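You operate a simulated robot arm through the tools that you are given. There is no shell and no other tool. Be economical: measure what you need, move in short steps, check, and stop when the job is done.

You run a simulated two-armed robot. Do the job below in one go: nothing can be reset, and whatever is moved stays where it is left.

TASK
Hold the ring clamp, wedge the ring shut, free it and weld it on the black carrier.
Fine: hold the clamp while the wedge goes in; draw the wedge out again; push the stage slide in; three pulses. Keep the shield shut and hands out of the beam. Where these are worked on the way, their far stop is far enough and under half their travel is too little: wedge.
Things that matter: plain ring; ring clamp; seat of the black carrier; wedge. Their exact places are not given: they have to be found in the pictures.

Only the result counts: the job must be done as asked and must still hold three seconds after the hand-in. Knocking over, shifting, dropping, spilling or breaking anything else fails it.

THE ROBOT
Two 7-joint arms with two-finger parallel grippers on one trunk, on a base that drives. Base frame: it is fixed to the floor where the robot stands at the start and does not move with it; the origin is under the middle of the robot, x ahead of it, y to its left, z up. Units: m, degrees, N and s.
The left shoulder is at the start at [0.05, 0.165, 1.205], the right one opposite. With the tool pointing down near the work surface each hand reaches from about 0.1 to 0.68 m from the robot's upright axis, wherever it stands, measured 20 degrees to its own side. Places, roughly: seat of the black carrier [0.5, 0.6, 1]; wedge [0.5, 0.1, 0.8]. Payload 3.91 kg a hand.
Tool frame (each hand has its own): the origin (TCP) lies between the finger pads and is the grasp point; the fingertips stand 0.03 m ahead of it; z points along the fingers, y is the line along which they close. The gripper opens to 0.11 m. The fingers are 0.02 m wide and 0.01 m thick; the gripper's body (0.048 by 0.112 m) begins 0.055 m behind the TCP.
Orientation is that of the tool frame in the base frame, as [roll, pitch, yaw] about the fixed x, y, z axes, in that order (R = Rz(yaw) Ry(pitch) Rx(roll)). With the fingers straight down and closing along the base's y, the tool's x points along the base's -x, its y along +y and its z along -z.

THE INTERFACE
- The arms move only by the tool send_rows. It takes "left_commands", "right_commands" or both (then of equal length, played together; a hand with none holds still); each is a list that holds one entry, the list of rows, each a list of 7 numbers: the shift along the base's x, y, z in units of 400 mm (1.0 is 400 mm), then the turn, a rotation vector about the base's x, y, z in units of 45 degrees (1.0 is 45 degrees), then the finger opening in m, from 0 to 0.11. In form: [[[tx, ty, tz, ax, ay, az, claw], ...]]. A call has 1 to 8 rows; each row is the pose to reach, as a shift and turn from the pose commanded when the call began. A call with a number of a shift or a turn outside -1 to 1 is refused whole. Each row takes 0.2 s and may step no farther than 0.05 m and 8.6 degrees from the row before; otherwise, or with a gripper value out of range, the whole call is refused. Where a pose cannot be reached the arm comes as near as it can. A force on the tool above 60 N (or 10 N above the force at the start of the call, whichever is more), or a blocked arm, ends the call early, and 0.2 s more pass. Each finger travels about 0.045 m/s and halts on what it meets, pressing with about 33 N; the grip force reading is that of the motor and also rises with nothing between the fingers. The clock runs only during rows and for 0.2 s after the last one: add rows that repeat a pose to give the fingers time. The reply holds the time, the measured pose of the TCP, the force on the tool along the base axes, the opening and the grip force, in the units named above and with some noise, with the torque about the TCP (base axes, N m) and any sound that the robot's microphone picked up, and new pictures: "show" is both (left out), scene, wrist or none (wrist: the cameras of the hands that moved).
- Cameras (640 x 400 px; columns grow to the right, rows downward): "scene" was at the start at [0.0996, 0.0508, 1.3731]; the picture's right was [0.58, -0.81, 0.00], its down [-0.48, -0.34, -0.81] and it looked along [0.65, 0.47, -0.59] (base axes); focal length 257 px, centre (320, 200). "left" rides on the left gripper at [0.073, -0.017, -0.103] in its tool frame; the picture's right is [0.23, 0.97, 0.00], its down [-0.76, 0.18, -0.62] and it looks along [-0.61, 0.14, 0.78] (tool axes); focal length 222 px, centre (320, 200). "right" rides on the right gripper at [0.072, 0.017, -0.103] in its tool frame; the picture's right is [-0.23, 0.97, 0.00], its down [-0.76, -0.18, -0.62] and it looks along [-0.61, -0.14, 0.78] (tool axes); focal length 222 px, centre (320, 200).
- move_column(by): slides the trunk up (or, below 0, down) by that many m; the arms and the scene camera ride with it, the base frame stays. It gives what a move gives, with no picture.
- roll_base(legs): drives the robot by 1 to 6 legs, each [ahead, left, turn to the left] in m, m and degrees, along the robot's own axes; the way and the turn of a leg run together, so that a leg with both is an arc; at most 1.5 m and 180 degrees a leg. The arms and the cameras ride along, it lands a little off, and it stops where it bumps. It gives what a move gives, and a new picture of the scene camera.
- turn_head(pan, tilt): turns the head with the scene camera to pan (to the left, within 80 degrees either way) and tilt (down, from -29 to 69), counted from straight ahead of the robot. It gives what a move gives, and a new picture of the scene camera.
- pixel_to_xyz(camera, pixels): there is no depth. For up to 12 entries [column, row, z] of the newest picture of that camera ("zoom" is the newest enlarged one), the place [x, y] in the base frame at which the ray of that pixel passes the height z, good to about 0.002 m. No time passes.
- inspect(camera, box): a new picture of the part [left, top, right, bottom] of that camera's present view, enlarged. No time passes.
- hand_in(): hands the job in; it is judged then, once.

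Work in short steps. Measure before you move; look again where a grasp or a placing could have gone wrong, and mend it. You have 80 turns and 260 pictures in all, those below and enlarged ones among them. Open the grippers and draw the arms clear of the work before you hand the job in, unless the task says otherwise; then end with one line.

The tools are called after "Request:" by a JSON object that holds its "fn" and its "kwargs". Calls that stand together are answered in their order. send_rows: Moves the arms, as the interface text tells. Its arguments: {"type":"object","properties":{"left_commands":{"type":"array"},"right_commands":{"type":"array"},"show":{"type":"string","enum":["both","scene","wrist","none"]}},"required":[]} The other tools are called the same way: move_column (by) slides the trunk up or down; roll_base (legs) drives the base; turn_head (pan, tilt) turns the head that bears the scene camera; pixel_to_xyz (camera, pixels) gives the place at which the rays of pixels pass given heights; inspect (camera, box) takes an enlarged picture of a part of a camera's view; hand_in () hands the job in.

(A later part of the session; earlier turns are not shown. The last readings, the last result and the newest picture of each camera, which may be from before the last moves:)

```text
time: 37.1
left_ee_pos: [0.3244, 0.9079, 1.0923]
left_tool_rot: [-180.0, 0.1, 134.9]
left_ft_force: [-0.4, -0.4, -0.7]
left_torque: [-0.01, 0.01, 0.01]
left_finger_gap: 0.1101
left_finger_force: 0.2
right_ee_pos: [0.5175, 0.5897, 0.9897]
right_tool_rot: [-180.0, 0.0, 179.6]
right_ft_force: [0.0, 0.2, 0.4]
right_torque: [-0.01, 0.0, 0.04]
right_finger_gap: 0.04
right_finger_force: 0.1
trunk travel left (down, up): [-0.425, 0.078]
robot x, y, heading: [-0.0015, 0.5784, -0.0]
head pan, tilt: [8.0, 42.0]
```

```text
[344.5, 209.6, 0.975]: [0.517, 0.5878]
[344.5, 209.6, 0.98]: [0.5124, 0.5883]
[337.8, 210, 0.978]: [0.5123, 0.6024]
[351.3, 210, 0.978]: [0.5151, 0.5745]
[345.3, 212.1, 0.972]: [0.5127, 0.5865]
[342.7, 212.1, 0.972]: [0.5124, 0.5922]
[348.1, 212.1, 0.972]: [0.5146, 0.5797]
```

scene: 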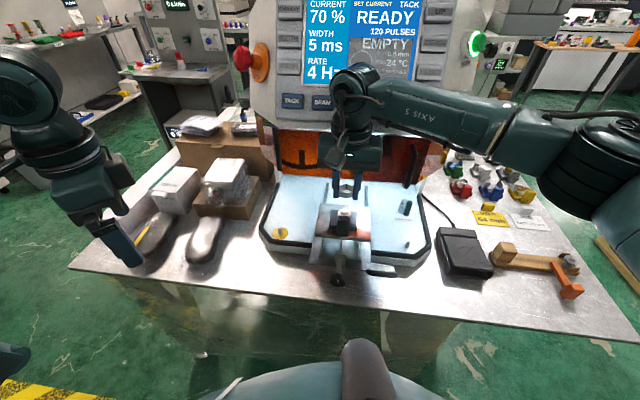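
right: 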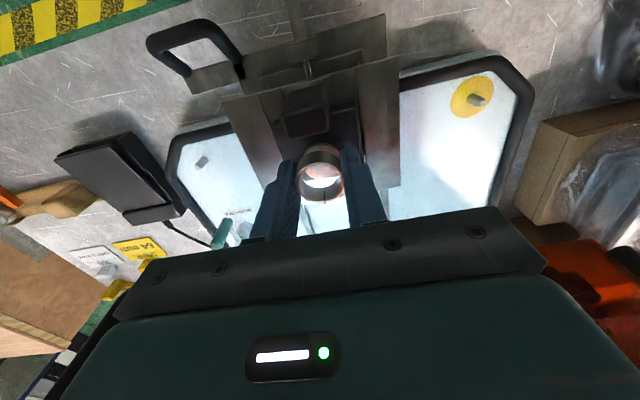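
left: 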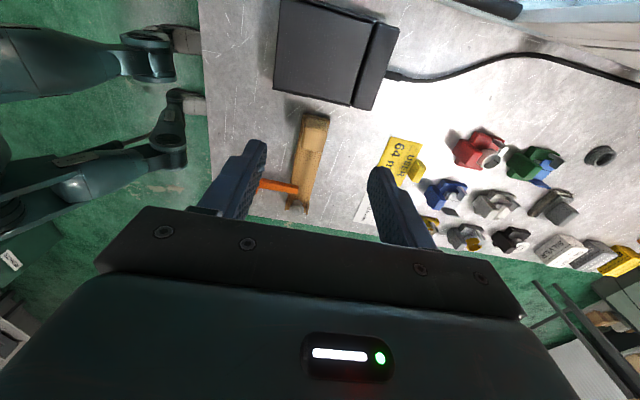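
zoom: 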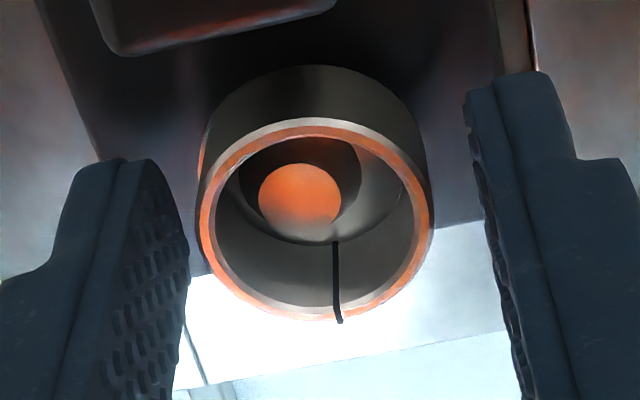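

The ring sits about 1.5 mm toward +x/+y of the pin. I'll recentre: grip lightly again and shift it by about (-1.5,-1.5) mm, then release.

Request:
{"fn": "send_rows", "kwargs": {"right_commands": [[[0, -0.0055, 0.002, 0, 0, 0, 0.04], [0, -0.0055, 0.002, 0, 0, 0, 0.026], [0, -0.0055, 0.002, 0, 0, 0, 0.026], [-0.0037, -0.0055, 0.002, 0, 0, 0, 0.026], [-0.0037, -0.0055, 0.002, 0, 0, 0, 0.026], [-0.0037, -0.0055, 0.002, 0, 0, 0, 0.04], [-0.0037, -0.0055, 0.002, 0, 0, 0, 0.046], [-0.0037, -0.0055, 0.002, 0, 0, 0, 0.046]]], "show": "none"}}

Request:
{"fn": "inspect", "kwargs": {"camera": "scene", "box": [315, 180, 375, 225]}}

Request:
{"fn": "inspect", "kwargs": {"camera": "right", "box": [280, 130, 360, 210]}}

```text
time: 38.9
left_ee_pos: [0.3241, 0.9077, 1.0926]
left_tool_rot: [180.0, 0.0, 134.8]
left_ft_force: [-1.6, 0.5, -0.3]
left_torque: [-0.03, -0.01, 0.01]
left_finger_gap: 0.1099
left_finger_force: 0.0
right_ee_pos: [0.5163, 0.5884, 0.9909]
right_tool_rot: [180.0, 0.1, 179.7]
right_ft_force: [0.6, 0.2, 0.1]
right_torque: [-0.04, -0.01, -0.03]
right_finger_gap: 0.0461
right_finger_force: 0.1
trunk travel left (down, up): [-0.425, 0.078]
robot x, y, heading: [0.0029, 0.578, -0.1]
head pan, tilt: [8.0, 42.0]
```

```text
8.89 times, centred on (345, 202) of scene
```

zoom: 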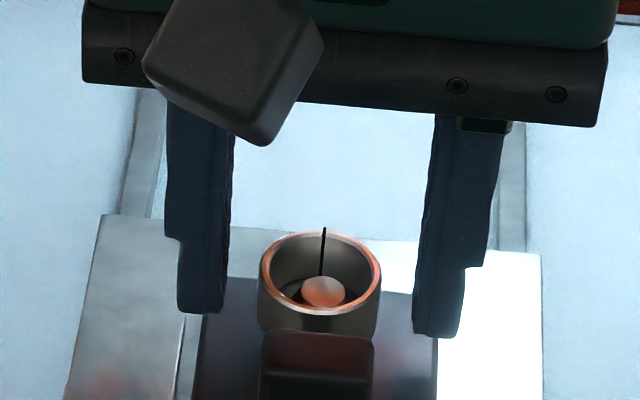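

```text
5.00 times, centred on (320, 170) of right
```

zoom: 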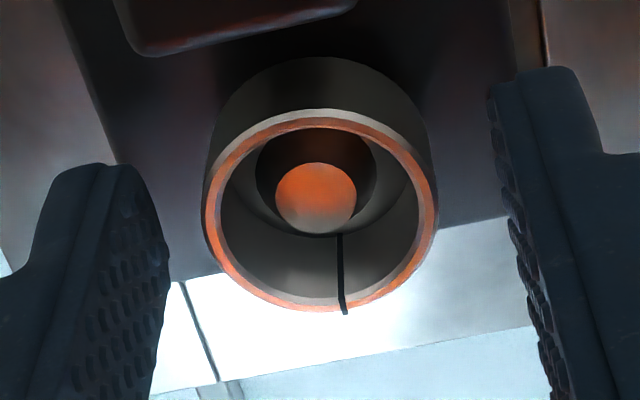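

Ring and pin are concentric now. Raising the right hand clear and back.

Request:
{"fn": "send_rows", "kwargs": {"right_commands": [[[0, 0, 0.06, 0, 0, 0, 0.05], [0, 0, 0.14, 0, 0, 0, 0.05], [0, 0, 0.24, 0, 0, 0, 0.05], [-0.1, 0, 0.3, 0, 0, 0, 0.05], [-0.2, 0, 0.3, 0, 0, 0, 0.05], [-0.3, -0.04, 0.3, 0, 0, 0, 0.05], [-0.4, -0.08, 0.3, 0, 0, 0, 0.03], [-0.45, -0.12, 0.3, 0, 0, 0, 0.03]]], "show": "both"}}

Request:
{"fn": "inspect", "kwargs": {"camera": "scene", "box": [260, 160, 440, 300]}}

Request:
{"fn": "inspect", "kwargs": {"camera": "right", "box": [200, 60, 440, 230]}}

```text
time: 40.7
left_ee_pos: [0.3246, 0.9073, 1.0932]
left_tool_rot: [-179.9, 0.0, 134.8]
left_ft_force: [0.5, -0.4, -0.4]
left_torque: [-0.01, -0.01, 0.03]
left_finger_gap: 0.1101
left_finger_force: 0.1
right_ee_pos: [0.3336, 0.5384, 1.1104]
right_tool_rot: [-180.0, 0.0, 179.7]
right_ft_force: [-0.4, -0.5, 0.4]
right_torque: [-0.03, 0.03, -0.03]
right_finger_gap: 0.03
right_finger_force: 0.1
trunk travel left (down, up): [-0.425, 0.078]
robot x, y, heading: [0.002, 0.5768, -0.2]
head pan, tilt: [8.0, 42.0]
```

scene: 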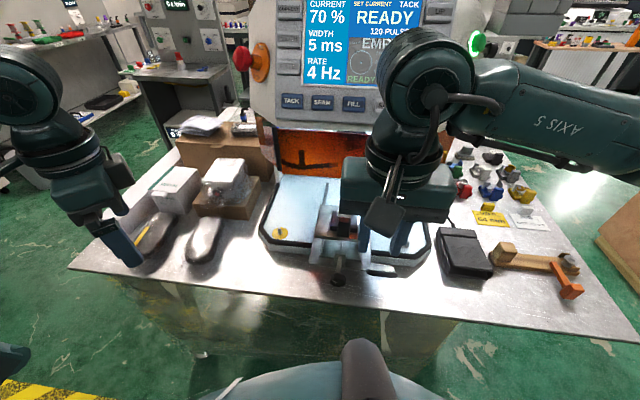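
right: 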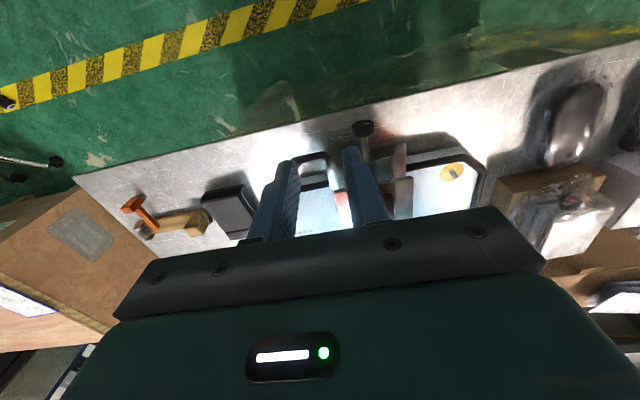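

```text
2.86 times, centred on (350, 230) of scene
```

zoom: 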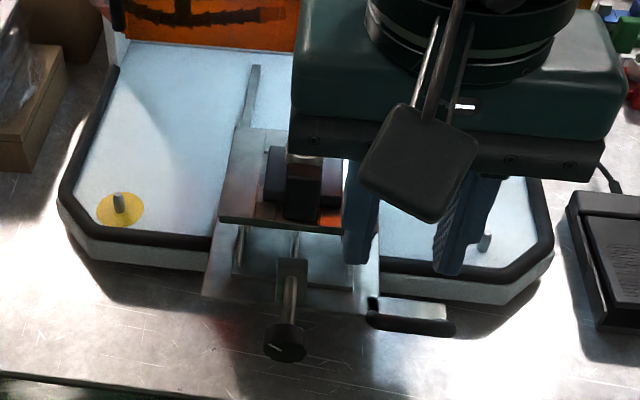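

```text
2.35 times, centred on (320, 145) of right
```

zoom: 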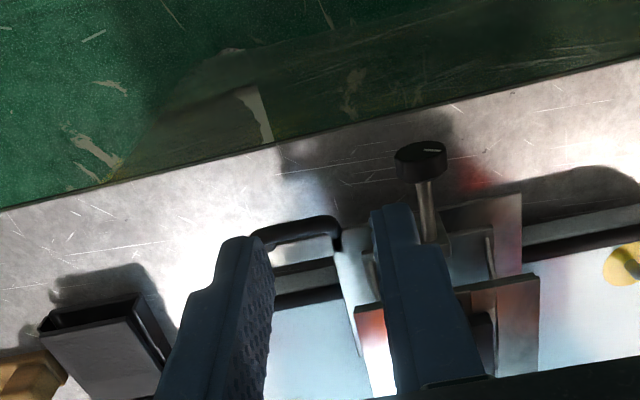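

Measuring the slide handle bar: scene (382,272.5), right (311.5,157); and the bench, knob for clearance.

Request:
{"fn": "pixel_to_xyz", "kwargs": {"camera": "scene", "pixels": [[382, 272.5, 0.8], [382, 272.5, 0.82], [382, 272.5, 0.84], [382, 272.5, 0.86], [338, 279, 0.85], [338, 279, 0.88]]}}

Request:
{"fn": "pixel_to_xyz", "kwargs": {"camera": "right", "pixels": [[311.5, 157, 0.8], [311.5, 157, 0.82], [311.5, 157, 0.84], [311.5, 157, 0.86], [362, 128, 0.85], [362, 128, 0.88], [292, 162, 0.83], [328, 157, 0.83]]}}

```text
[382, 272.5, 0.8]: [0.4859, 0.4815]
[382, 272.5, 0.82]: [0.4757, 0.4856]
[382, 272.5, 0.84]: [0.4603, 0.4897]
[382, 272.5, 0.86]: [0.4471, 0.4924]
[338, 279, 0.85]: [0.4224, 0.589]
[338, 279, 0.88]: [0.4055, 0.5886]
```

```text
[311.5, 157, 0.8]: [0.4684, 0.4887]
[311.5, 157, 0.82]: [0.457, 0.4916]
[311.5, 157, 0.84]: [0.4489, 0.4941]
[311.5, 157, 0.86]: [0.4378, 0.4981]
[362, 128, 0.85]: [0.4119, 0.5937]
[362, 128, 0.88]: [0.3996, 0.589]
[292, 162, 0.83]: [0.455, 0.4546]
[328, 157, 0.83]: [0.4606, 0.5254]
```

The two disagree a bit, so I need a lower view of the handle. Lowering the right hand in front of it, tilted forward 30°.

Request:
{"fn": "send_rows", "kwargs": {"right_commands": [[[0, -0.03, -0.1, 0, -0.16, 0, 0.01], [0, -0.06, -0.2, 0, -0.32, 0, 0.0], [0, -0.09, -0.3, 0, -0.48, 0, 0.0], [0, -0.12, -0.4, 0, -0.667, 0, 0.0], [0, -0.12, -0.4, 0, -0.667, 0, 0.0]]], "show": "both"}}

Request:
{"fn": "inspect", "kwargs": {"camera": "right", "box": [220, 60, 440, 240]}}

Request:
{"fn": "inspect", "kwargs": {"camera": "scene", "box": [280, 190, 440, 300]}}

```text
time: 41.9
left_ee_pos: [0.3244, 0.9073, 1.0933]
left_tool_rot: [180.0, 0.1, 134.8]
left_ft_force: [-0.4, -0.1, 0.0]
left_torque: [-0.02, 0.0, 0.01]
left_finger_gap: 0.1099
left_finger_force: 0.2
right_ee_pos: [0.3363, 0.4928, 0.9503]
right_tool_rot: [179.8, 30.0, 179.7]
right_ft_force: [-0.2, 0.2, -0.2]
right_torque: [0.03, -0.02, -0.01]
right_finger_gap: 0.0
right_finger_force: 33.0
trunk travel left (down, up): [-0.425, 0.078]
robot x, y, heading: [0.0013, 0.5766, -0.0]
head pan, tilt: [8.0, 42.0]
```

scene: 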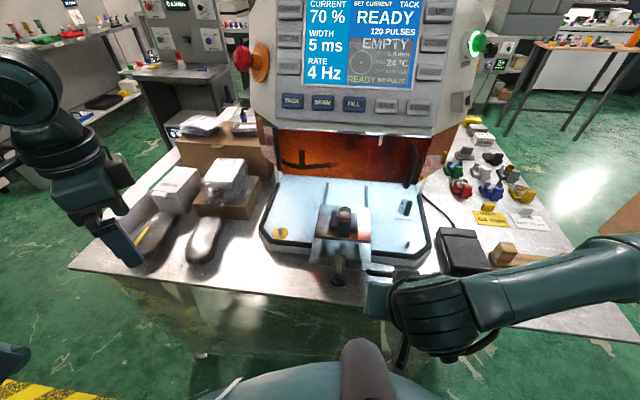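
right: 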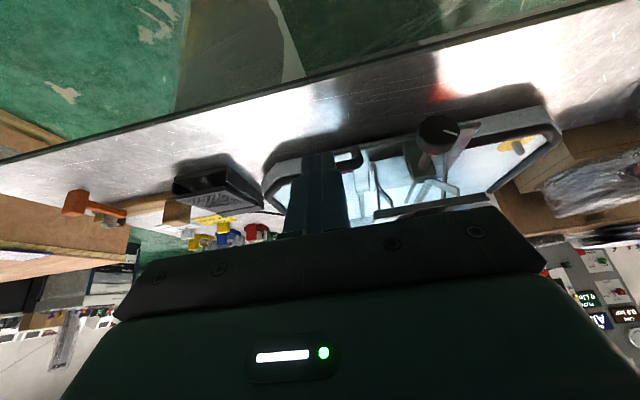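

```text
2.22 times, centred on (330, 150) of right
```

zoom: 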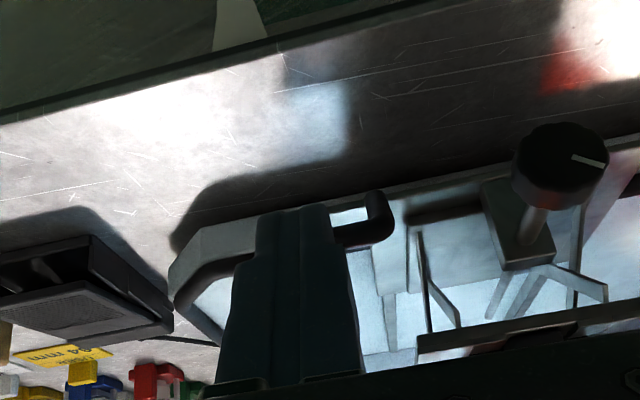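

```text
3.64 times, centred on (360, 245) of scene
```

zoom: 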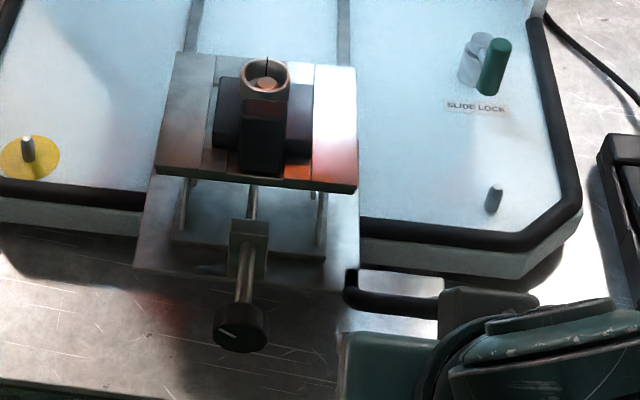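

The closed fingers hide the bar. Shifting the hand 0.07 m to -y to see the handle.

Request:
{"fn": "send_rows", "kwargs": {"right_commands": [[[0, -0.1, 0, 0, 0, 0, 0.0], [0, -0.2, 0, 0, 0, 0, 0.0], [0, -0.2, 0, 0, 0, 0, 0.0]]], "show": "wrist"}}

Request:
{"fn": "inspect", "kwargs": {"camera": "right", "box": [300, 80, 460, 220]}}

Request:
{"fn": "inspect", "kwargs": {"camera": "scene", "box": [340, 230, 420, 300]}}

```text
time: 42.7
left_ee_pos: [0.3255, 0.9079, 1.0909]
left_tool_rot: [-179.9, 0.1, 134.8]
left_ft_force: [-0.2, 0.1, 0.5]
left_torque: [0.01, -0.02, 0.03]
left_finger_gap: 0.11
left_finger_force: 0.1
right_ee_pos: [0.3414, 0.4157, 0.9481]
right_tool_rot: [179.9, 30.1, 179.8]
right_ft_force: [1.0, -0.8, 0.5]
right_torque: [0.01, -0.03, -0.05]
right_finger_gap: 0.0
right_finger_force: 33.1
right hand out of reach, approached as far as the arm can: row 2, 3
trunk travel left (down, up): [-0.425, 0.078]
robot x, y, heading: [0.0044, 0.574, -0.1]
head pan, tilt: [8.0, 42.0]
```

right: 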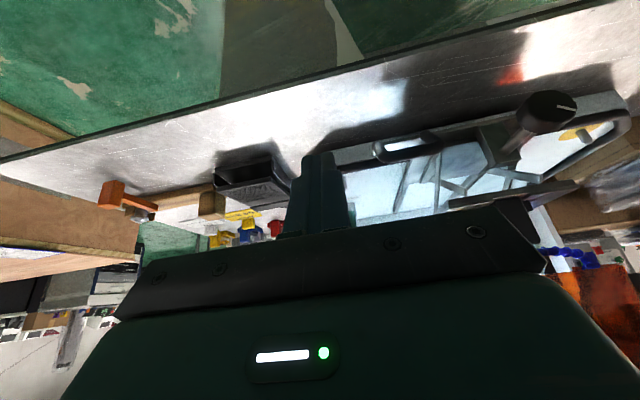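

```text
2.86 times, centred on (380, 150) of right
```

zoom: 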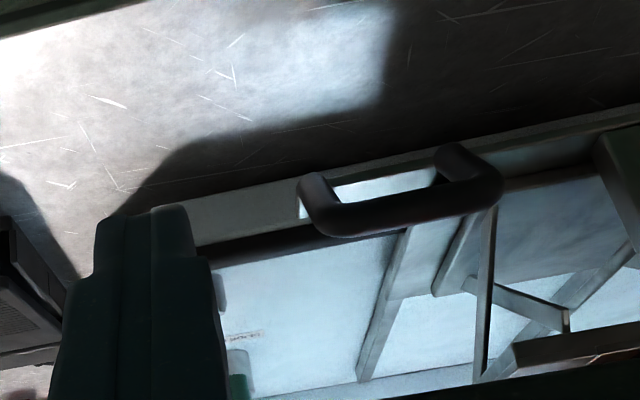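

```text
5.71 times, centred on (380, 265) of scene
```

zoom: 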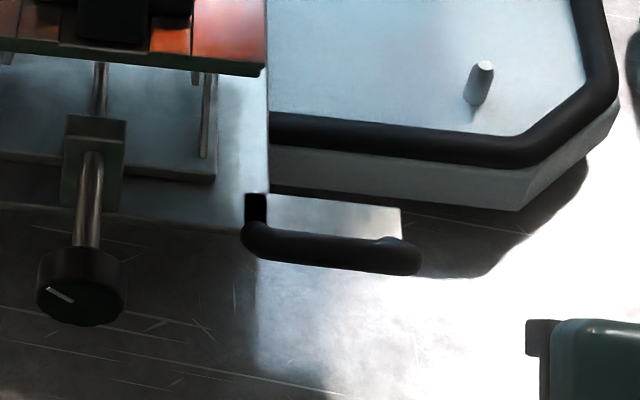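

Now the bar shows: ends in right zoom (318,215),(490,195); in scene zoom (412,258),(252,238). Triangulating.

Request:
{"fn": "pixel_to_xyz", "kwargs": {"camera": "zoom", "pixels": [[252, 238, 0.8], [252, 238, 0.83], [252, 238, 0.86], [412, 258, 0.8], [412, 258, 0.83], [412, 258, 0.86]]}}

Request:
{"fn": "pixel_to_xyz", "kwargs": {"camera": "right", "pixels": [[439.4, 148.2, 0.8], [439.4, 148.2, 0.83], [439.4, 148.2, 0.86], [379.3, 155.2, 0.8], [379.3, 155.2, 0.83], [379.3, 155.2, 0.86]]}}

```text
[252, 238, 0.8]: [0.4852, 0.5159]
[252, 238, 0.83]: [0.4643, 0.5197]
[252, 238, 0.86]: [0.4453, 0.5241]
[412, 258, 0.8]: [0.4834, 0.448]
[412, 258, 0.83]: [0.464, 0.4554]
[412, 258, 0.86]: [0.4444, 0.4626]
```

```text
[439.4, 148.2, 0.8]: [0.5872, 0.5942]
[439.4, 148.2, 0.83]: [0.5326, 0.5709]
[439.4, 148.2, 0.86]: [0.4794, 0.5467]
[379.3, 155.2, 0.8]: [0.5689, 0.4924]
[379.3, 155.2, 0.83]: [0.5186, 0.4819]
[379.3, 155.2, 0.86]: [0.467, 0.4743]
```

Bar is at about (0.430, 0.497, 0.884), 0.06 long. I'll bring the closed fingers in front of it: TCP (0.375,0.497,0.898).

Request:
{"fn": "send_rows", "kwargs": {"right_commands": [[[0.02, 0.1, 0, 0, 0, 0, 0.0], [0.04, 0.2, -0.02, 0, 0, 0, 0.0], [0.07, 0.21, -0.1, 0, 0, 0, 0.0], [0.0975, 0.21, -0.13, 0, 0, 0, 0.0], [0.0975, 0.21, -0.13, 0, 0, 0, 0.0]]], "show": "both"}}

Request:
{"fn": "inspect", "kwargs": {"camera": "right", "box": [240, 80, 420, 230]}}

Request:
{"fn": "inspect", "kwargs": {"camera": "scene", "box": [320, 210, 440, 310]}}

```text
time: 43.9
left_ee_pos: [0.3243, 0.9073, 1.0916]
left_tool_rot: [-180.0, 0.0, 134.8]
left_ft_force: [-0.5, -0.5, 1.1]
left_torque: [0.0, 0.01, 0.01]
left_finger_gap: 0.11
left_finger_force: 0.0
right_ee_pos: [0.3824, 0.4973, 0.8954]
right_tool_rot: [180.0, 30.0, 179.8]
right_ft_force: [1.1, 0.5, -0.1]
right_torque: [-0.01, 0.01, -0.02]
right_finger_gap: 0.0
right_finger_force: 33.5
trunk travel left (down, up): [-0.425, 0.078]
robot x, y, heading: [0.001, 0.5739, -0.1]
head pan, tilt: [8.0, 42.0]
```

scene: 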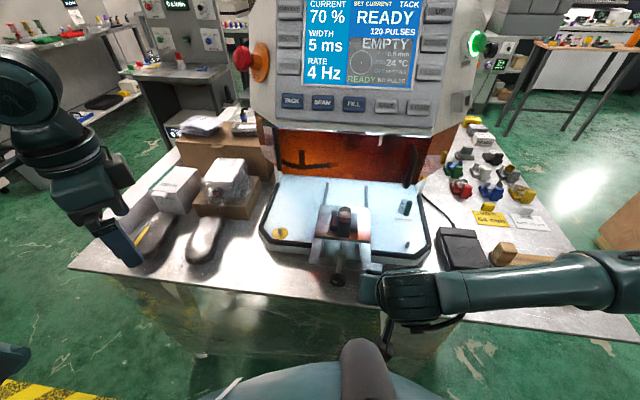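
right: 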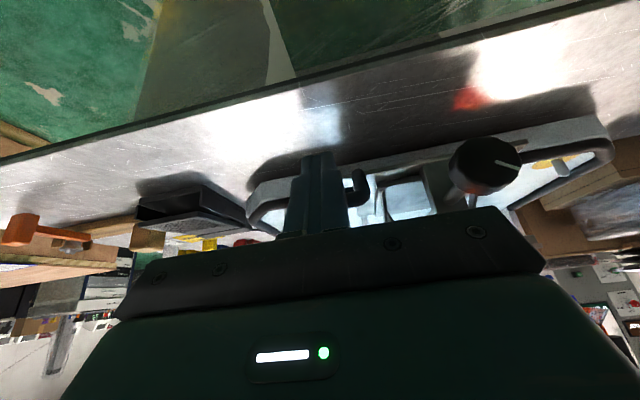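

```text
2.67 times, centred on (330, 155) of right
```

zoom: 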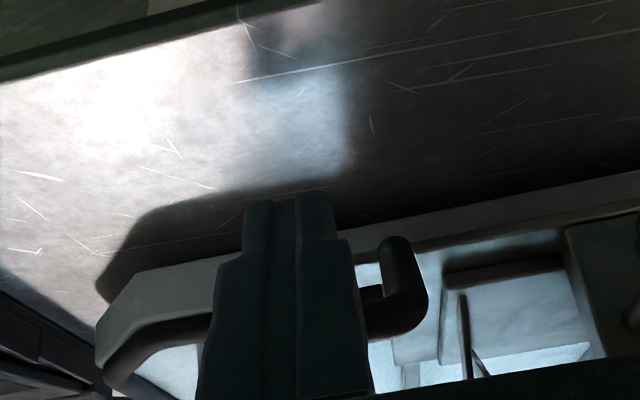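

```text
4.00 times, centred on (380, 260) of scene
```

zoom: 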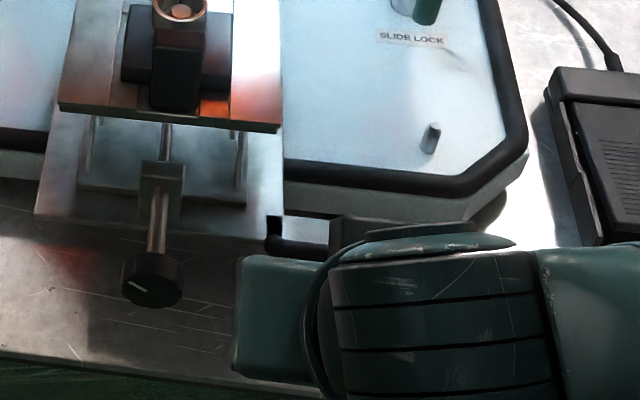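

In front of the bar. Pushing +x slowly and watching the force.

Request:
{"fn": "send_rows", "kwargs": {"right_commands": [[[0.02, 0, 0, 0, 0, 0, 0.0], [0.04, 0, 0, 0, 0, 0, 0.0], [0.06, 0, 0, 0, 0, 0, 0.0], [0.08, 0, 0, 0, 0, 0, 0.0], [0.1, 0, 0, 0, 0, 0, 0.0], [0.12, 0, 0, 0, 0, 0, 0.0]]], "show": "scene"}}

Request:
{"fn": "inspect", "kwargs": {"camera": "scene", "box": [300, 180, 440, 290]}}

```text
time: 45.3
left_ee_pos: [0.3249, 0.9079, 1.0926]
left_tool_rot: [-180.0, 0.1, 134.8]
left_ft_force: [0.4, 0.0, 0.1]
left_torque: [-0.01, 0.01, 0.04]
left_finger_gap: 0.1099
left_finger_force: 0.1
right_ee_pos: [0.4279, 0.4985, 0.8955]
right_tool_rot: [180.0, 29.9, 179.7]
right_ft_force: [-0.6, -0.3, -1.5]
right_torque: [-0.03, 0.03, -0.02]
right_finger_gap: 0.0
right_finger_force: 33.4
trunk travel left (down, up): [-0.425, 0.078]
robot x, y, heading: [0.0007, 0.5743, -0.2]
head pan, tilt: [8.0, 42.0]
```

scene: 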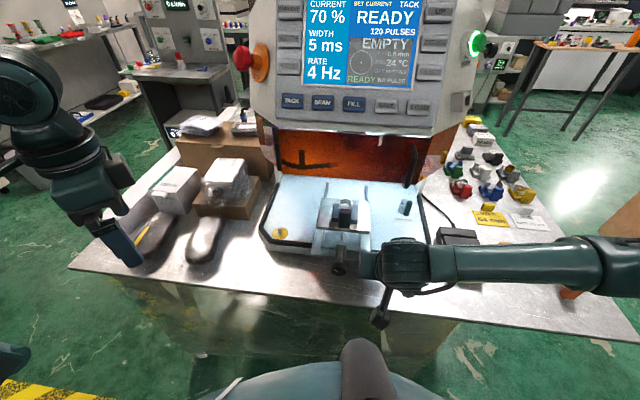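

```text
3.64 times, centred on (370, 235) of scene
```

zoom: 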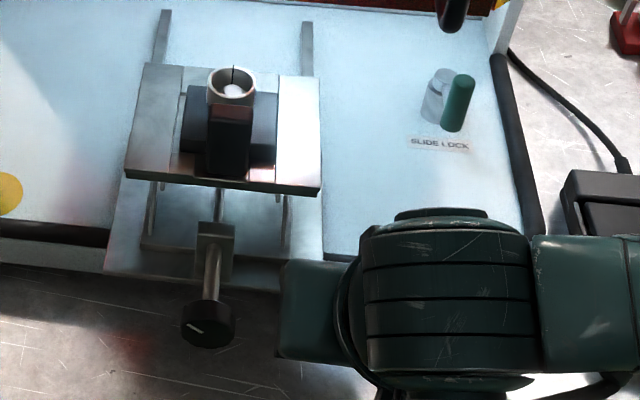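

The stage slides easily and the ring rides along. Continuing.

Request:
{"fn": "send_rows", "kwargs": {"right_commands": [[[0.02, 0, 0, 0, 0, 0, 0.0], [0.045, 0, 0, 0, 0, 0, 0.0], [0.07, 0, 0, 0, 0, 0, 0.0], [0.095, 0, 0, 0, 0, 0, 0.0], [0.12, 0, 0, 0, 0, 0, 0.0], [0.145, 0, 0, 0, 0, 0, 0.0], [0.17, 0, 0, 0, 0, 0, 0.0], [0.19, 0, 0, 0, 0, 0, 0.0]]], "show": "scene"}}

Request:
{"fn": "inspect", "kwargs": {"camera": "scene", "box": [300, 150, 440, 260]}}

```text
time: 47.1
left_ee_pos: [0.3264, 0.9076, 1.0917]
left_tool_rot: [-180.0, 0.1, 134.9]
left_ft_force: [-0.6, 0.7, -1.3]
left_torque: [-0.02, -0.03, -0.02]
left_finger_gap: 0.1099
left_finger_force: 0.1
right_ee_pos: [0.5044, 0.4979, 0.8944]
right_tool_rot: [179.8, 29.9, 179.8]
right_ft_force: [-1.9, 0.4, -1.3]
right_torque: [-0.03, 0.05, 0.0]
right_finger_gap: 0.0
right_finger_force: 33.3
trunk travel left (down, up): [-0.425, 0.078]
robot x, y, heading: [0.0044, 0.5744, -0.0]
head pan, tilt: [8.0, 42.0]
```

scene: 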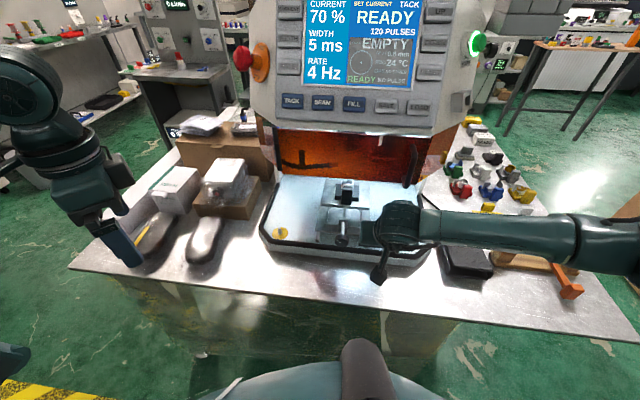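

```text
3.64 times, centred on (370, 205) of scene
```

zoom: 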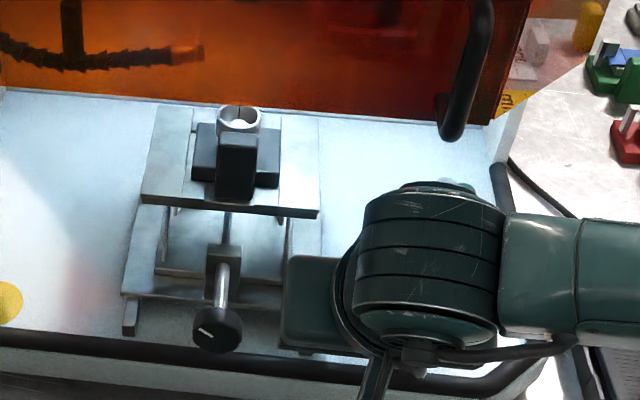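

Checking the green lock lever's place and the front peg relative to my hand's path, from the former picture's pixels (camera unmoved): lever top (408,201), base (405,212), peg (396,244).

Request:
{"fn": "pixel_to_xyz", "kwargs": {"camera": "scene", "pixels": [[408, 203, 0.91], [405, 213, 0.87], [396, 243, 0.88], [355, 186, 0.97], [360, 182, 0.97], [395, 183, 0.98], [427, 187, 0.96]]}}

```text
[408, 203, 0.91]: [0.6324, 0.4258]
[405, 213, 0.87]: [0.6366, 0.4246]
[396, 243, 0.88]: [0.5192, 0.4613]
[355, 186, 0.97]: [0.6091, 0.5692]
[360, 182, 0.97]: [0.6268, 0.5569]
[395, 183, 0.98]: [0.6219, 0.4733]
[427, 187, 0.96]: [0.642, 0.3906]
```

Peg and lever lie outside the hand's lane (y 0.44–0.55, body above 0.93). Pushing on, watching forces.

Request:
{"fn": "send_rows", "kwargs": {"right_commands": [[[0.02, 0, 0, 0, 0, 0, 0.0], [0.04, 0, 0, 0, 0, 0, 0.0], [0.06, 0, 0, 0, 0, 0, 0.0], [0.08, 0, 0, 0, 0, 0, 0.0], [0.1, 0, 0, 0, 0, 0, 0.0], [0.12, 0, 0, 0, 0, 0, 0.0]]], "show": "both"}}

Request:
{"fn": "inspect", "kwargs": {"camera": "scene", "box": [300, 140, 440, 250]}}

```text
time: 48.5
left_ee_pos: [0.325, 0.9084, 1.0902]
left_tool_rot: [-180.0, 0.0, 134.8]
left_ft_force: [-0.4, -0.1, 0.0]
left_torque: [0.03, 0.0, -0.02]
left_finger_gap: 0.1102
left_finger_force: 0.1
right_ee_pos: [0.5544, 0.4977, 0.8971]
right_tool_rot: [179.8, 30.2, 179.7]
right_ft_force: [-0.4, -0.6, -0.1]
right_torque: [0.02, 0.01, 0.01]
right_finger_gap: 0.0003
right_finger_force: 32.9
trunk travel left (down, up): [-0.425, 0.078]
robot x, y, heading: [-0.0, 0.5766, -0.4]
head pan, tilt: [8.0, 42.0]
```

scene: 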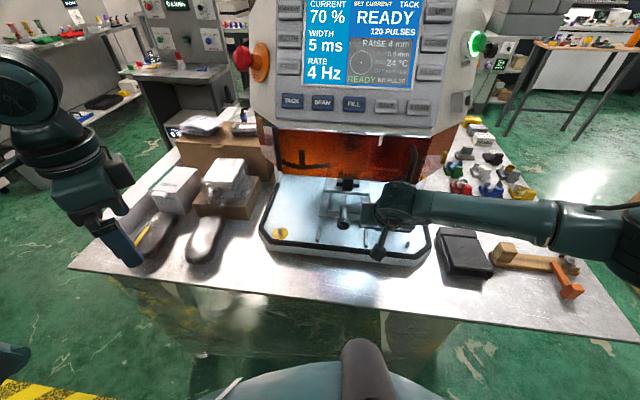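
right: 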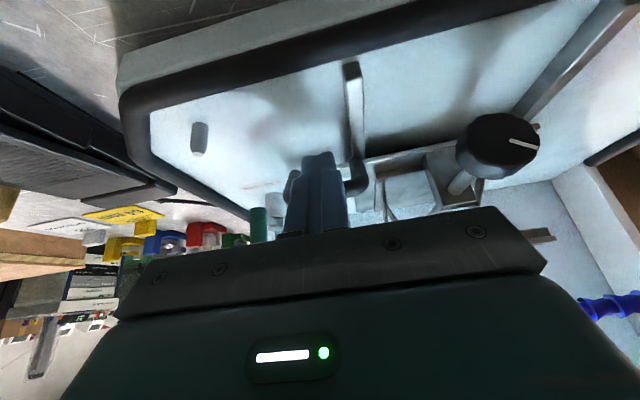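

```text
3.64 times, centred on (370, 195) of scene
```

zoom: 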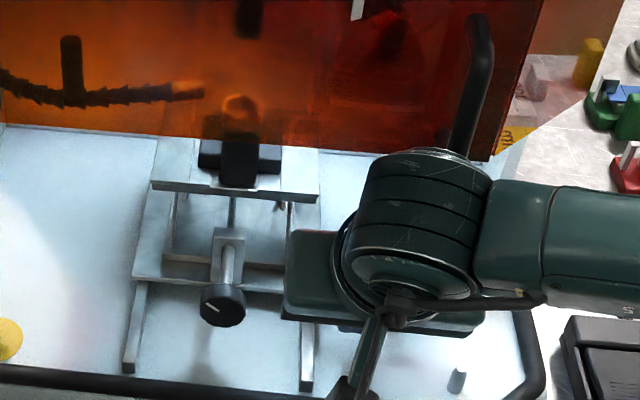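

The display now shows "RAISE 4 mm": the stage height will need the knob. First I push the slide to its stop.

Request:
{"fn": "send_rows", "kwargs": {"right_commands": [[[0.02, 0, 0, 0, 0, 0, 0.0], [0.04, 0, 0, 0, 0, 0, 0.0], [0.06, 0, 0, 0, 0, 0, 0.0], [0.08, 0, 0, 0, 0, 0, 0.0]]], "show": "scene"}}

Request:
{"fn": "inspect", "kwargs": {"camera": "scene", "box": [270, 0, 450, 120]}}

Request:
{"fn": "inspect", "kwargs": {"camera": "scene", "box": [300, 140, 440, 250]}}

```text
time: 49.3
left_ee_pos: [0.3254, 0.9071, 1.0916]
left_tool_rot: [-179.8, 0.0, 134.7]
left_ft_force: [0.6, 0.2, 0.5]
left_torque: [-0.02, 0.04, 0.01]
left_finger_gap: 0.11
left_finger_force: 0.1
right_ee_pos: [0.5633, 0.5012, 0.8855]
right_tool_rot: [-179.9, 28.0, -179.8]
right_ft_force: [-3.6, 0.6, -1.1]
right_torque: [-0.08, -0.31, -0.04]
right_finger_gap: 0.0
right_finger_force: 33.2
trunk travel left (down, up): [-0.425, 0.078]
robot x, y, heading: [0.0005, 0.5757, -0.2]
head pan, tilt: [8.0, 42.0]
stopped in row 4 (right hand): the force on the tool passed its limit at 64 N (the readings are from after the stop); the commanded pose is now the measured one
```

scene: 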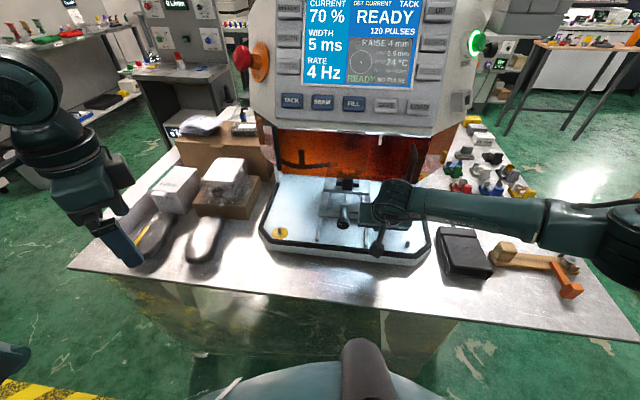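

```text
3.33 times, centred on (360, 60) of scene
```

zoom: 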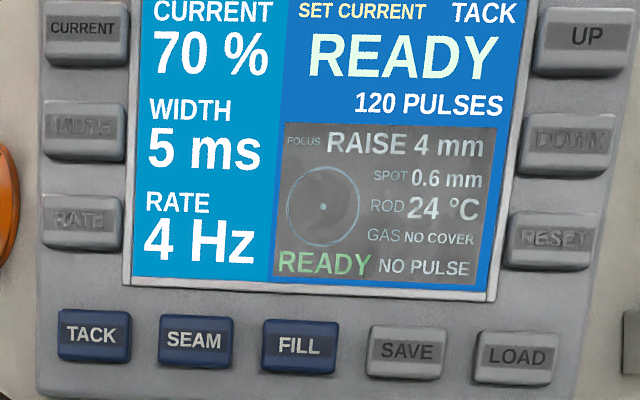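

```text
3.64 times, centred on (370, 195) of scene
```

zoom: 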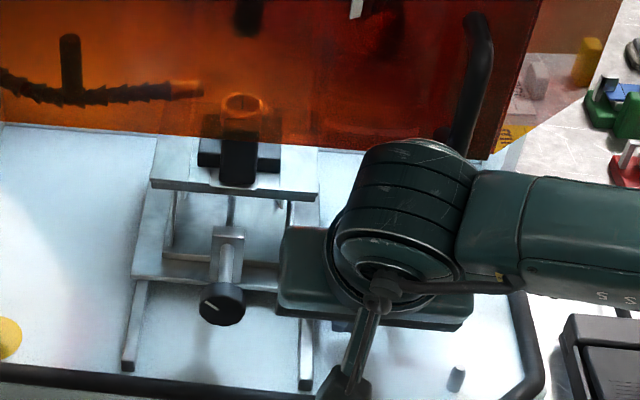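

The slide is at its stop (64 N) and the display asks to raise the focus by 4 mm. The knob at the stage's front does that. Withdrawing the hand and placing it where its camera sees the knob.

Request:
{"fn": "send_rows", "kwargs": {"right_commands": [[[-0.06, 0, 0.0, 0, 0, 0, 0.0], [-0.14, 0, 0.03, 0, 0, 0, 0.0], [-0.22, 0.0, 0.1, 0, 0.1, 0, 0.02], [-0.28, 0.0, 0.19, 0, 0.25, 0, 0.04], [-0.3, 0.03, 0.29, 0, 0.4, 0, 0.06], [-0.3, 0.08, 0.38, 0, 0.55, 0, 0.06], [-0.3, 0.14, 0.45, 0, 0.62, 0, 0.06], [-0.3, 0.2, 0.45, 0, 0.62, 0, 0.06]]], "show": "both"}}

Request:
{"fn": "inspect", "kwargs": {"camera": "right", "box": [220, 60, 420, 230]}}

Request:
{"fn": "inspect", "kwargs": {"camera": "scene", "box": [300, 150, 420, 250]}}

```text
time: 51.1
left_ee_pos: [0.3252, 0.9077, 1.0926]
left_tool_rot: [-180.0, 0.1, 134.8]
left_ft_force: [-0.9, 0.2, 0.1]
left_torque: [-0.02, 0.01, 0.0]
left_finger_gap: 0.1099
left_finger_force: 0.0
right_ee_pos: [0.4455, 0.579, 1.0675]
right_tool_rot: [179.9, 0.3, -180.0]
right_ft_force: [-0.3, 0.6, 0.7]
right_torque: [-0.02, 0.0, -0.02]
right_finger_gap: 0.0599
right_finger_force: 0.0
trunk travel left (down, up): [-0.425, 0.078]
robot x, y, heading: [0.0019, 0.5729, -0.3]
head pan, tilt: [8.0, 42.0]
```

scene: 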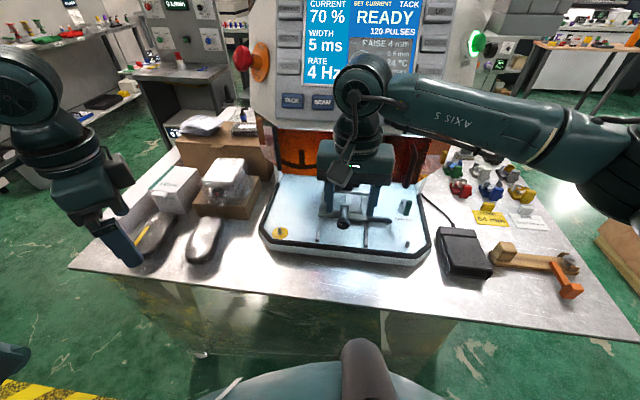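
right: 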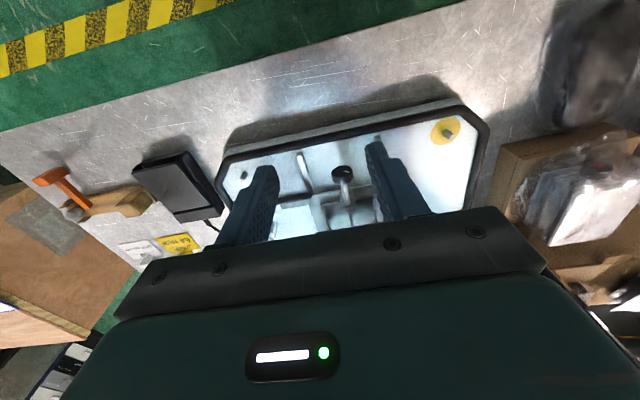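

```text
2.35 times, centred on (320, 145) of right
```

zoom: 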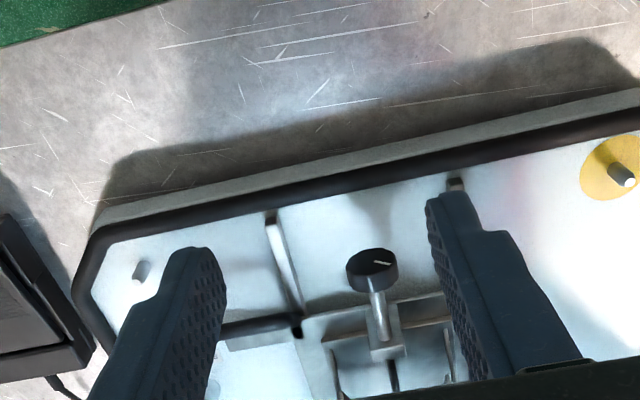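

```text
4.00 times, centred on (360, 200) of scene
```

zoom: 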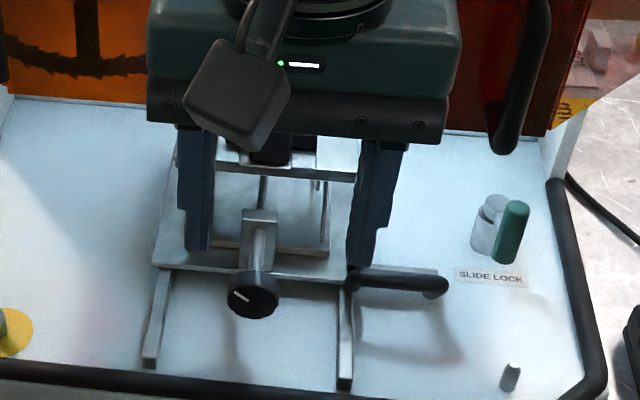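

Knob with a pointer at right zoom (373,270), scene zoom (253,295). Triangulating it and the stage plate's front edge.

Request:
{"fn": "pixel_to_xyz", "kwargs": {"camera": "zoom", "pixels": [[253, 295, 0.86], [253, 295, 0.88], [253, 295, 0.9], [253, 295, 0.92], [228, 295, 0.9], [279, 295, 0.9], [270, 172, 0.95]]}}

Request:
{"fn": "pixel_to_xyz", "kwargs": {"camera": "right", "pixels": [[342.5, 175, 0.86], [342.5, 175, 0.88], [342.5, 175, 0.9], [342.5, 175, 0.92], [331.5, 175, 0.9], [354, 175, 0.9]]}}

```text
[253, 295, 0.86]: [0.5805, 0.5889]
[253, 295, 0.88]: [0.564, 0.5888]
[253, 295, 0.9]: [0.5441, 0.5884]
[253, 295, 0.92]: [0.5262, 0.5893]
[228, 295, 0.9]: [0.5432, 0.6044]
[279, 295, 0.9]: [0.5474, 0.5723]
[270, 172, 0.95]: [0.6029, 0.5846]
```

```text
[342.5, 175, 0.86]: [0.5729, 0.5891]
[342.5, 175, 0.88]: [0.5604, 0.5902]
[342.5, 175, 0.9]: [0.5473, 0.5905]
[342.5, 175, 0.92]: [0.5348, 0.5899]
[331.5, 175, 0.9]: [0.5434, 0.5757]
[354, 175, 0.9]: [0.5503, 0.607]
```

Knob axis at about (0.551,0.589,0.892), 0.031 across; the plate edge is at x 0.603, so a vertical hand fits. Lowering around the knob to z 0.90.

Request:
{"fn": "send_rows", "kwargs": {"right_commands": [[[0.1, 0.01, 0, 0, 0, 0, 0.06], [0.2, 0.02, 0, 0, 0, 0, 0.06], [0.264, 0.025, -0.08, 0, 0, 0, 0.06], [0.264, 0.025, -0.18, 0, 0, 0, 0.06], [0.264, 0.025, -0.28, 0, 0, 0, 0.06], [0.264, 0.025, -0.36, 0, 0, 0, 0.06], [0.264, 0.025, -0.41, 0, 0, 0, 0.06], [0.264, 0.025, -0.419, 0, 0, 0, 0.06]]], "show": "both"}}

Request:
{"fn": "inspect", "kwargs": {"camera": "right", "box": [240, 80, 400, 230]}}

Request:
{"fn": "inspect", "kwargs": {"camera": "scene", "box": [300, 170, 400, 250]}}

```text
time: 51.8
left_ee_pos: [0.3232, 0.906, 1.0915]
left_tool_rot: [179.9, 0.1, 134.7]
left_ft_force: [0.5, 0.7, 0.0]
left_torque: [-0.01, 0.11, 0.0]
left_finger_gap: 0.11
left_finger_force: 0.1
right_ee_pos: [0.5161, 0.5877, 1.0681]
right_tool_rot: [-179.3, -0.7, -180.0]
right_ft_force: [-32.3, -12.7, 6.8]
right_torque: [0.84, -2.98, -1.05]
right_finger_gap: 0.06
right_finger_force: 0.1
trunk travel left (down, up): [-0.425, 0.078]
robot x, y, heading: [0.0014, 0.576, -0.6]
head pan, tilt: [8.0, 42.0]
stopped in row 3 (right hand): the force on the tool passed its limit at 88 N (the readings are from after the stop); the commanded pose is now the measured one
```

scene: 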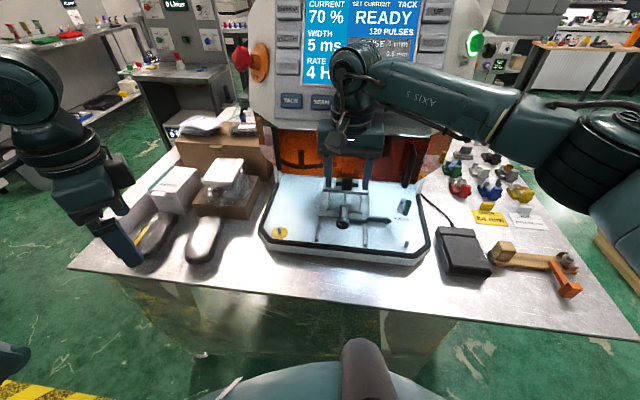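
right: 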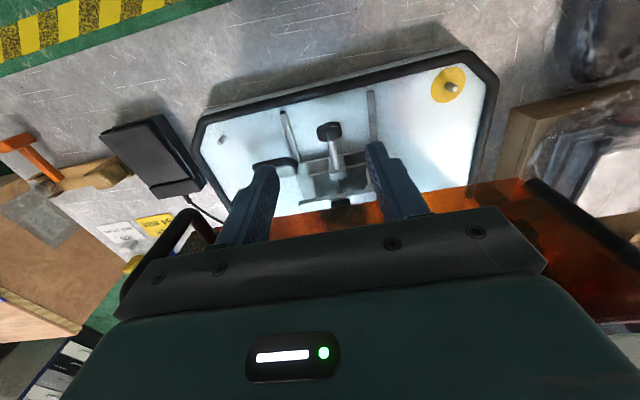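

```text
2.67 times, centred on (320, 155) of right
```

zoom: 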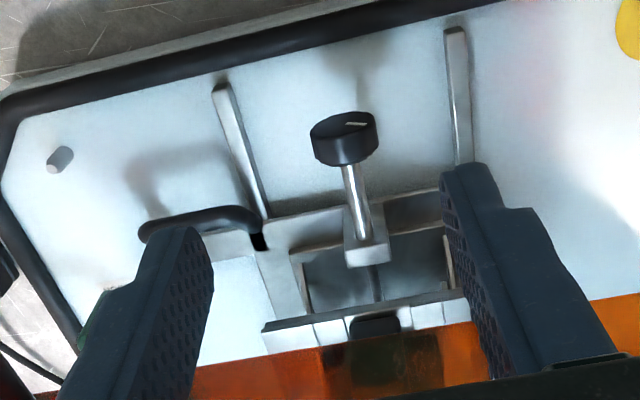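

```text
5.00 times, centred on (350, 210) of scene
```

zoom: 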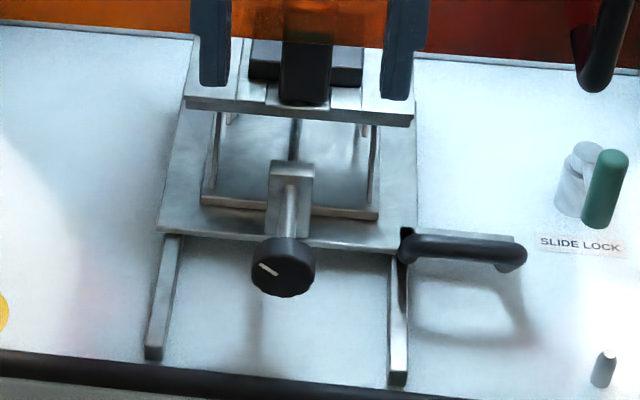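

The upright wrist bumped the machine's front panel at x≈0.52; backing off now. I'll approach tilted forward 40° instead, as worked for the handle.

Request:
{"fn": "send_rows", "kwargs": {"right_commands": [[[-0.1, 0, 0, 0, 0, 0, 0.06], [-0.2, 0, 0, 0, -0.18, 0, 0.06], [-0.3, 0, -0.04, 0, -0.36, 0, 0.06], [-0.32, 0, -0.14, 0, -0.54, 0, 0.06], [-0.32, 0, -0.24, 0, -0.72, 0, 0.06], [-0.28, 0, -0.33, 0, -0.89, 0, 0.06], [-0.2, 0, -0.38, 0, -0.89, 0, 0.06], [-0.12, 0, -0.4, 0, -0.89, 0, 0.06]]], "show": "both"}}

Request:
{"fn": "inspect", "kwargs": {"camera": "scene", "box": [280, 0, 440, 250]}}

Request:
{"fn": "inspect", "kwargs": {"camera": "right", "box": [240, 80, 420, 230]}}

```text
time: 53.6
left_ee_pos: [0.3244, 0.9074, 1.091]
left_tool_rot: [179.9, 0.0, 134.7]
left_ft_force: [0.1, -0.3, 0.5]
left_torque: [0.02, 0.01, 0.03]
left_finger_gap: 0.1102
left_finger_force: 0.1
right_ee_pos: [0.4725, 0.5869, 0.9058]
right_tool_rot: [-179.5, 39.6, 180.0]
right_ft_force: [0.1, -0.1, 0.9]
right_torque: [-0.01, 0.0, 0.02]
right_finger_gap: 0.0598
right_finger_force: 0.1
trunk travel left (down, up): [-0.425, 0.078]
robot x, y, heading: [-0.0002, 0.5763, -0.6]
head pan, tilt: [8.0, 42.0]
```

scene: 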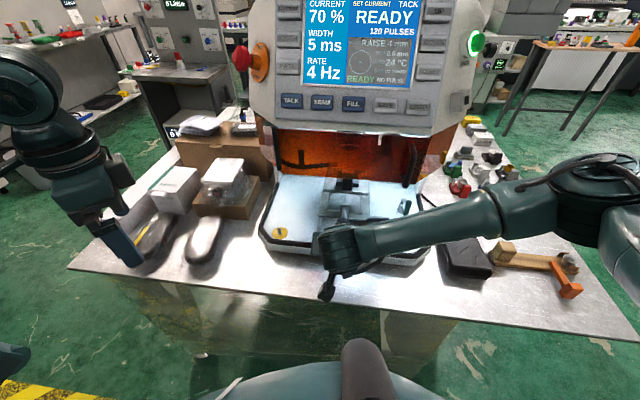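
right: 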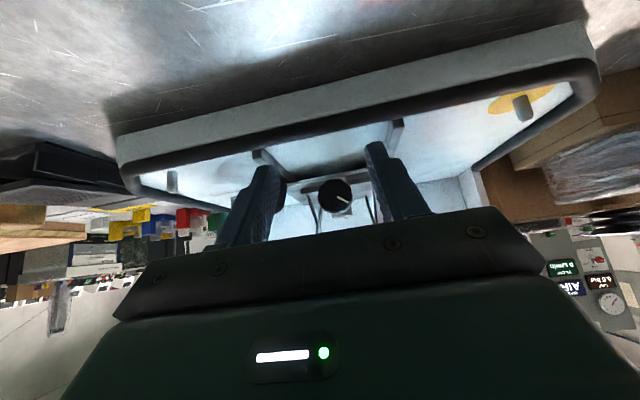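

```text
1.60 times, centred on (360, 125) of scene
```

zoom: 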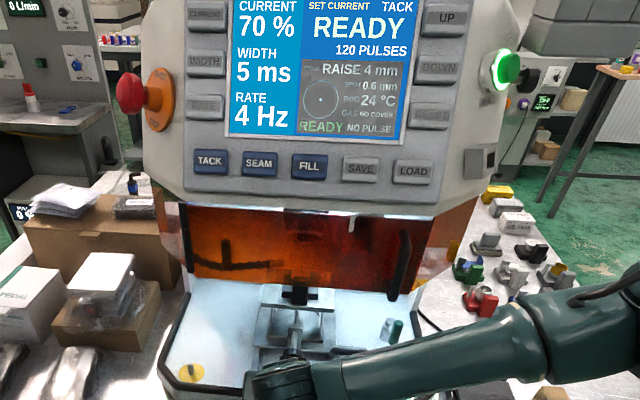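

```text
2.67 times, centred on (330, 155) of right
```

zoom: 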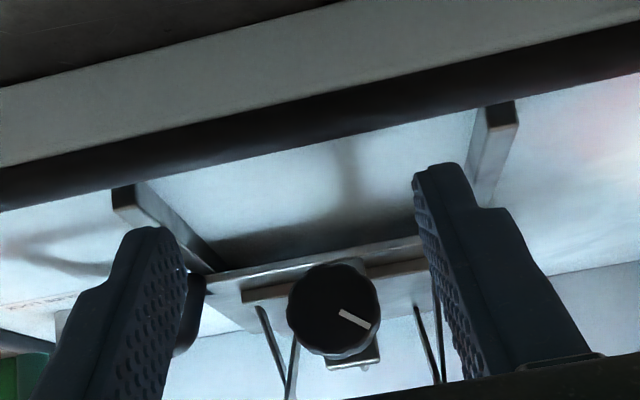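

Shield and display are unharmed. The knob is seen face-on at right zoom (334,308); measuring its height from this ray.

Request:
{"fn": "pixel_to_xyz", "kwargs": {"camera": "zoom", "pixels": [[334, 308, 0.87], [334, 308, 0.88], [334, 308, 0.885], [334, 308, 0.89], [334, 308, 0.9], [334, 265, 0.88], [334, 350, 0.9]]}}

```text
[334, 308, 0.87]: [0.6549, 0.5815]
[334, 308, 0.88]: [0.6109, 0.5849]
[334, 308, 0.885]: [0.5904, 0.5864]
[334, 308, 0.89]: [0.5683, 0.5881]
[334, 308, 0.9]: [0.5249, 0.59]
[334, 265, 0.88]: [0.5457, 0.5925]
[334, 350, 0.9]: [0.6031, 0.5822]
```

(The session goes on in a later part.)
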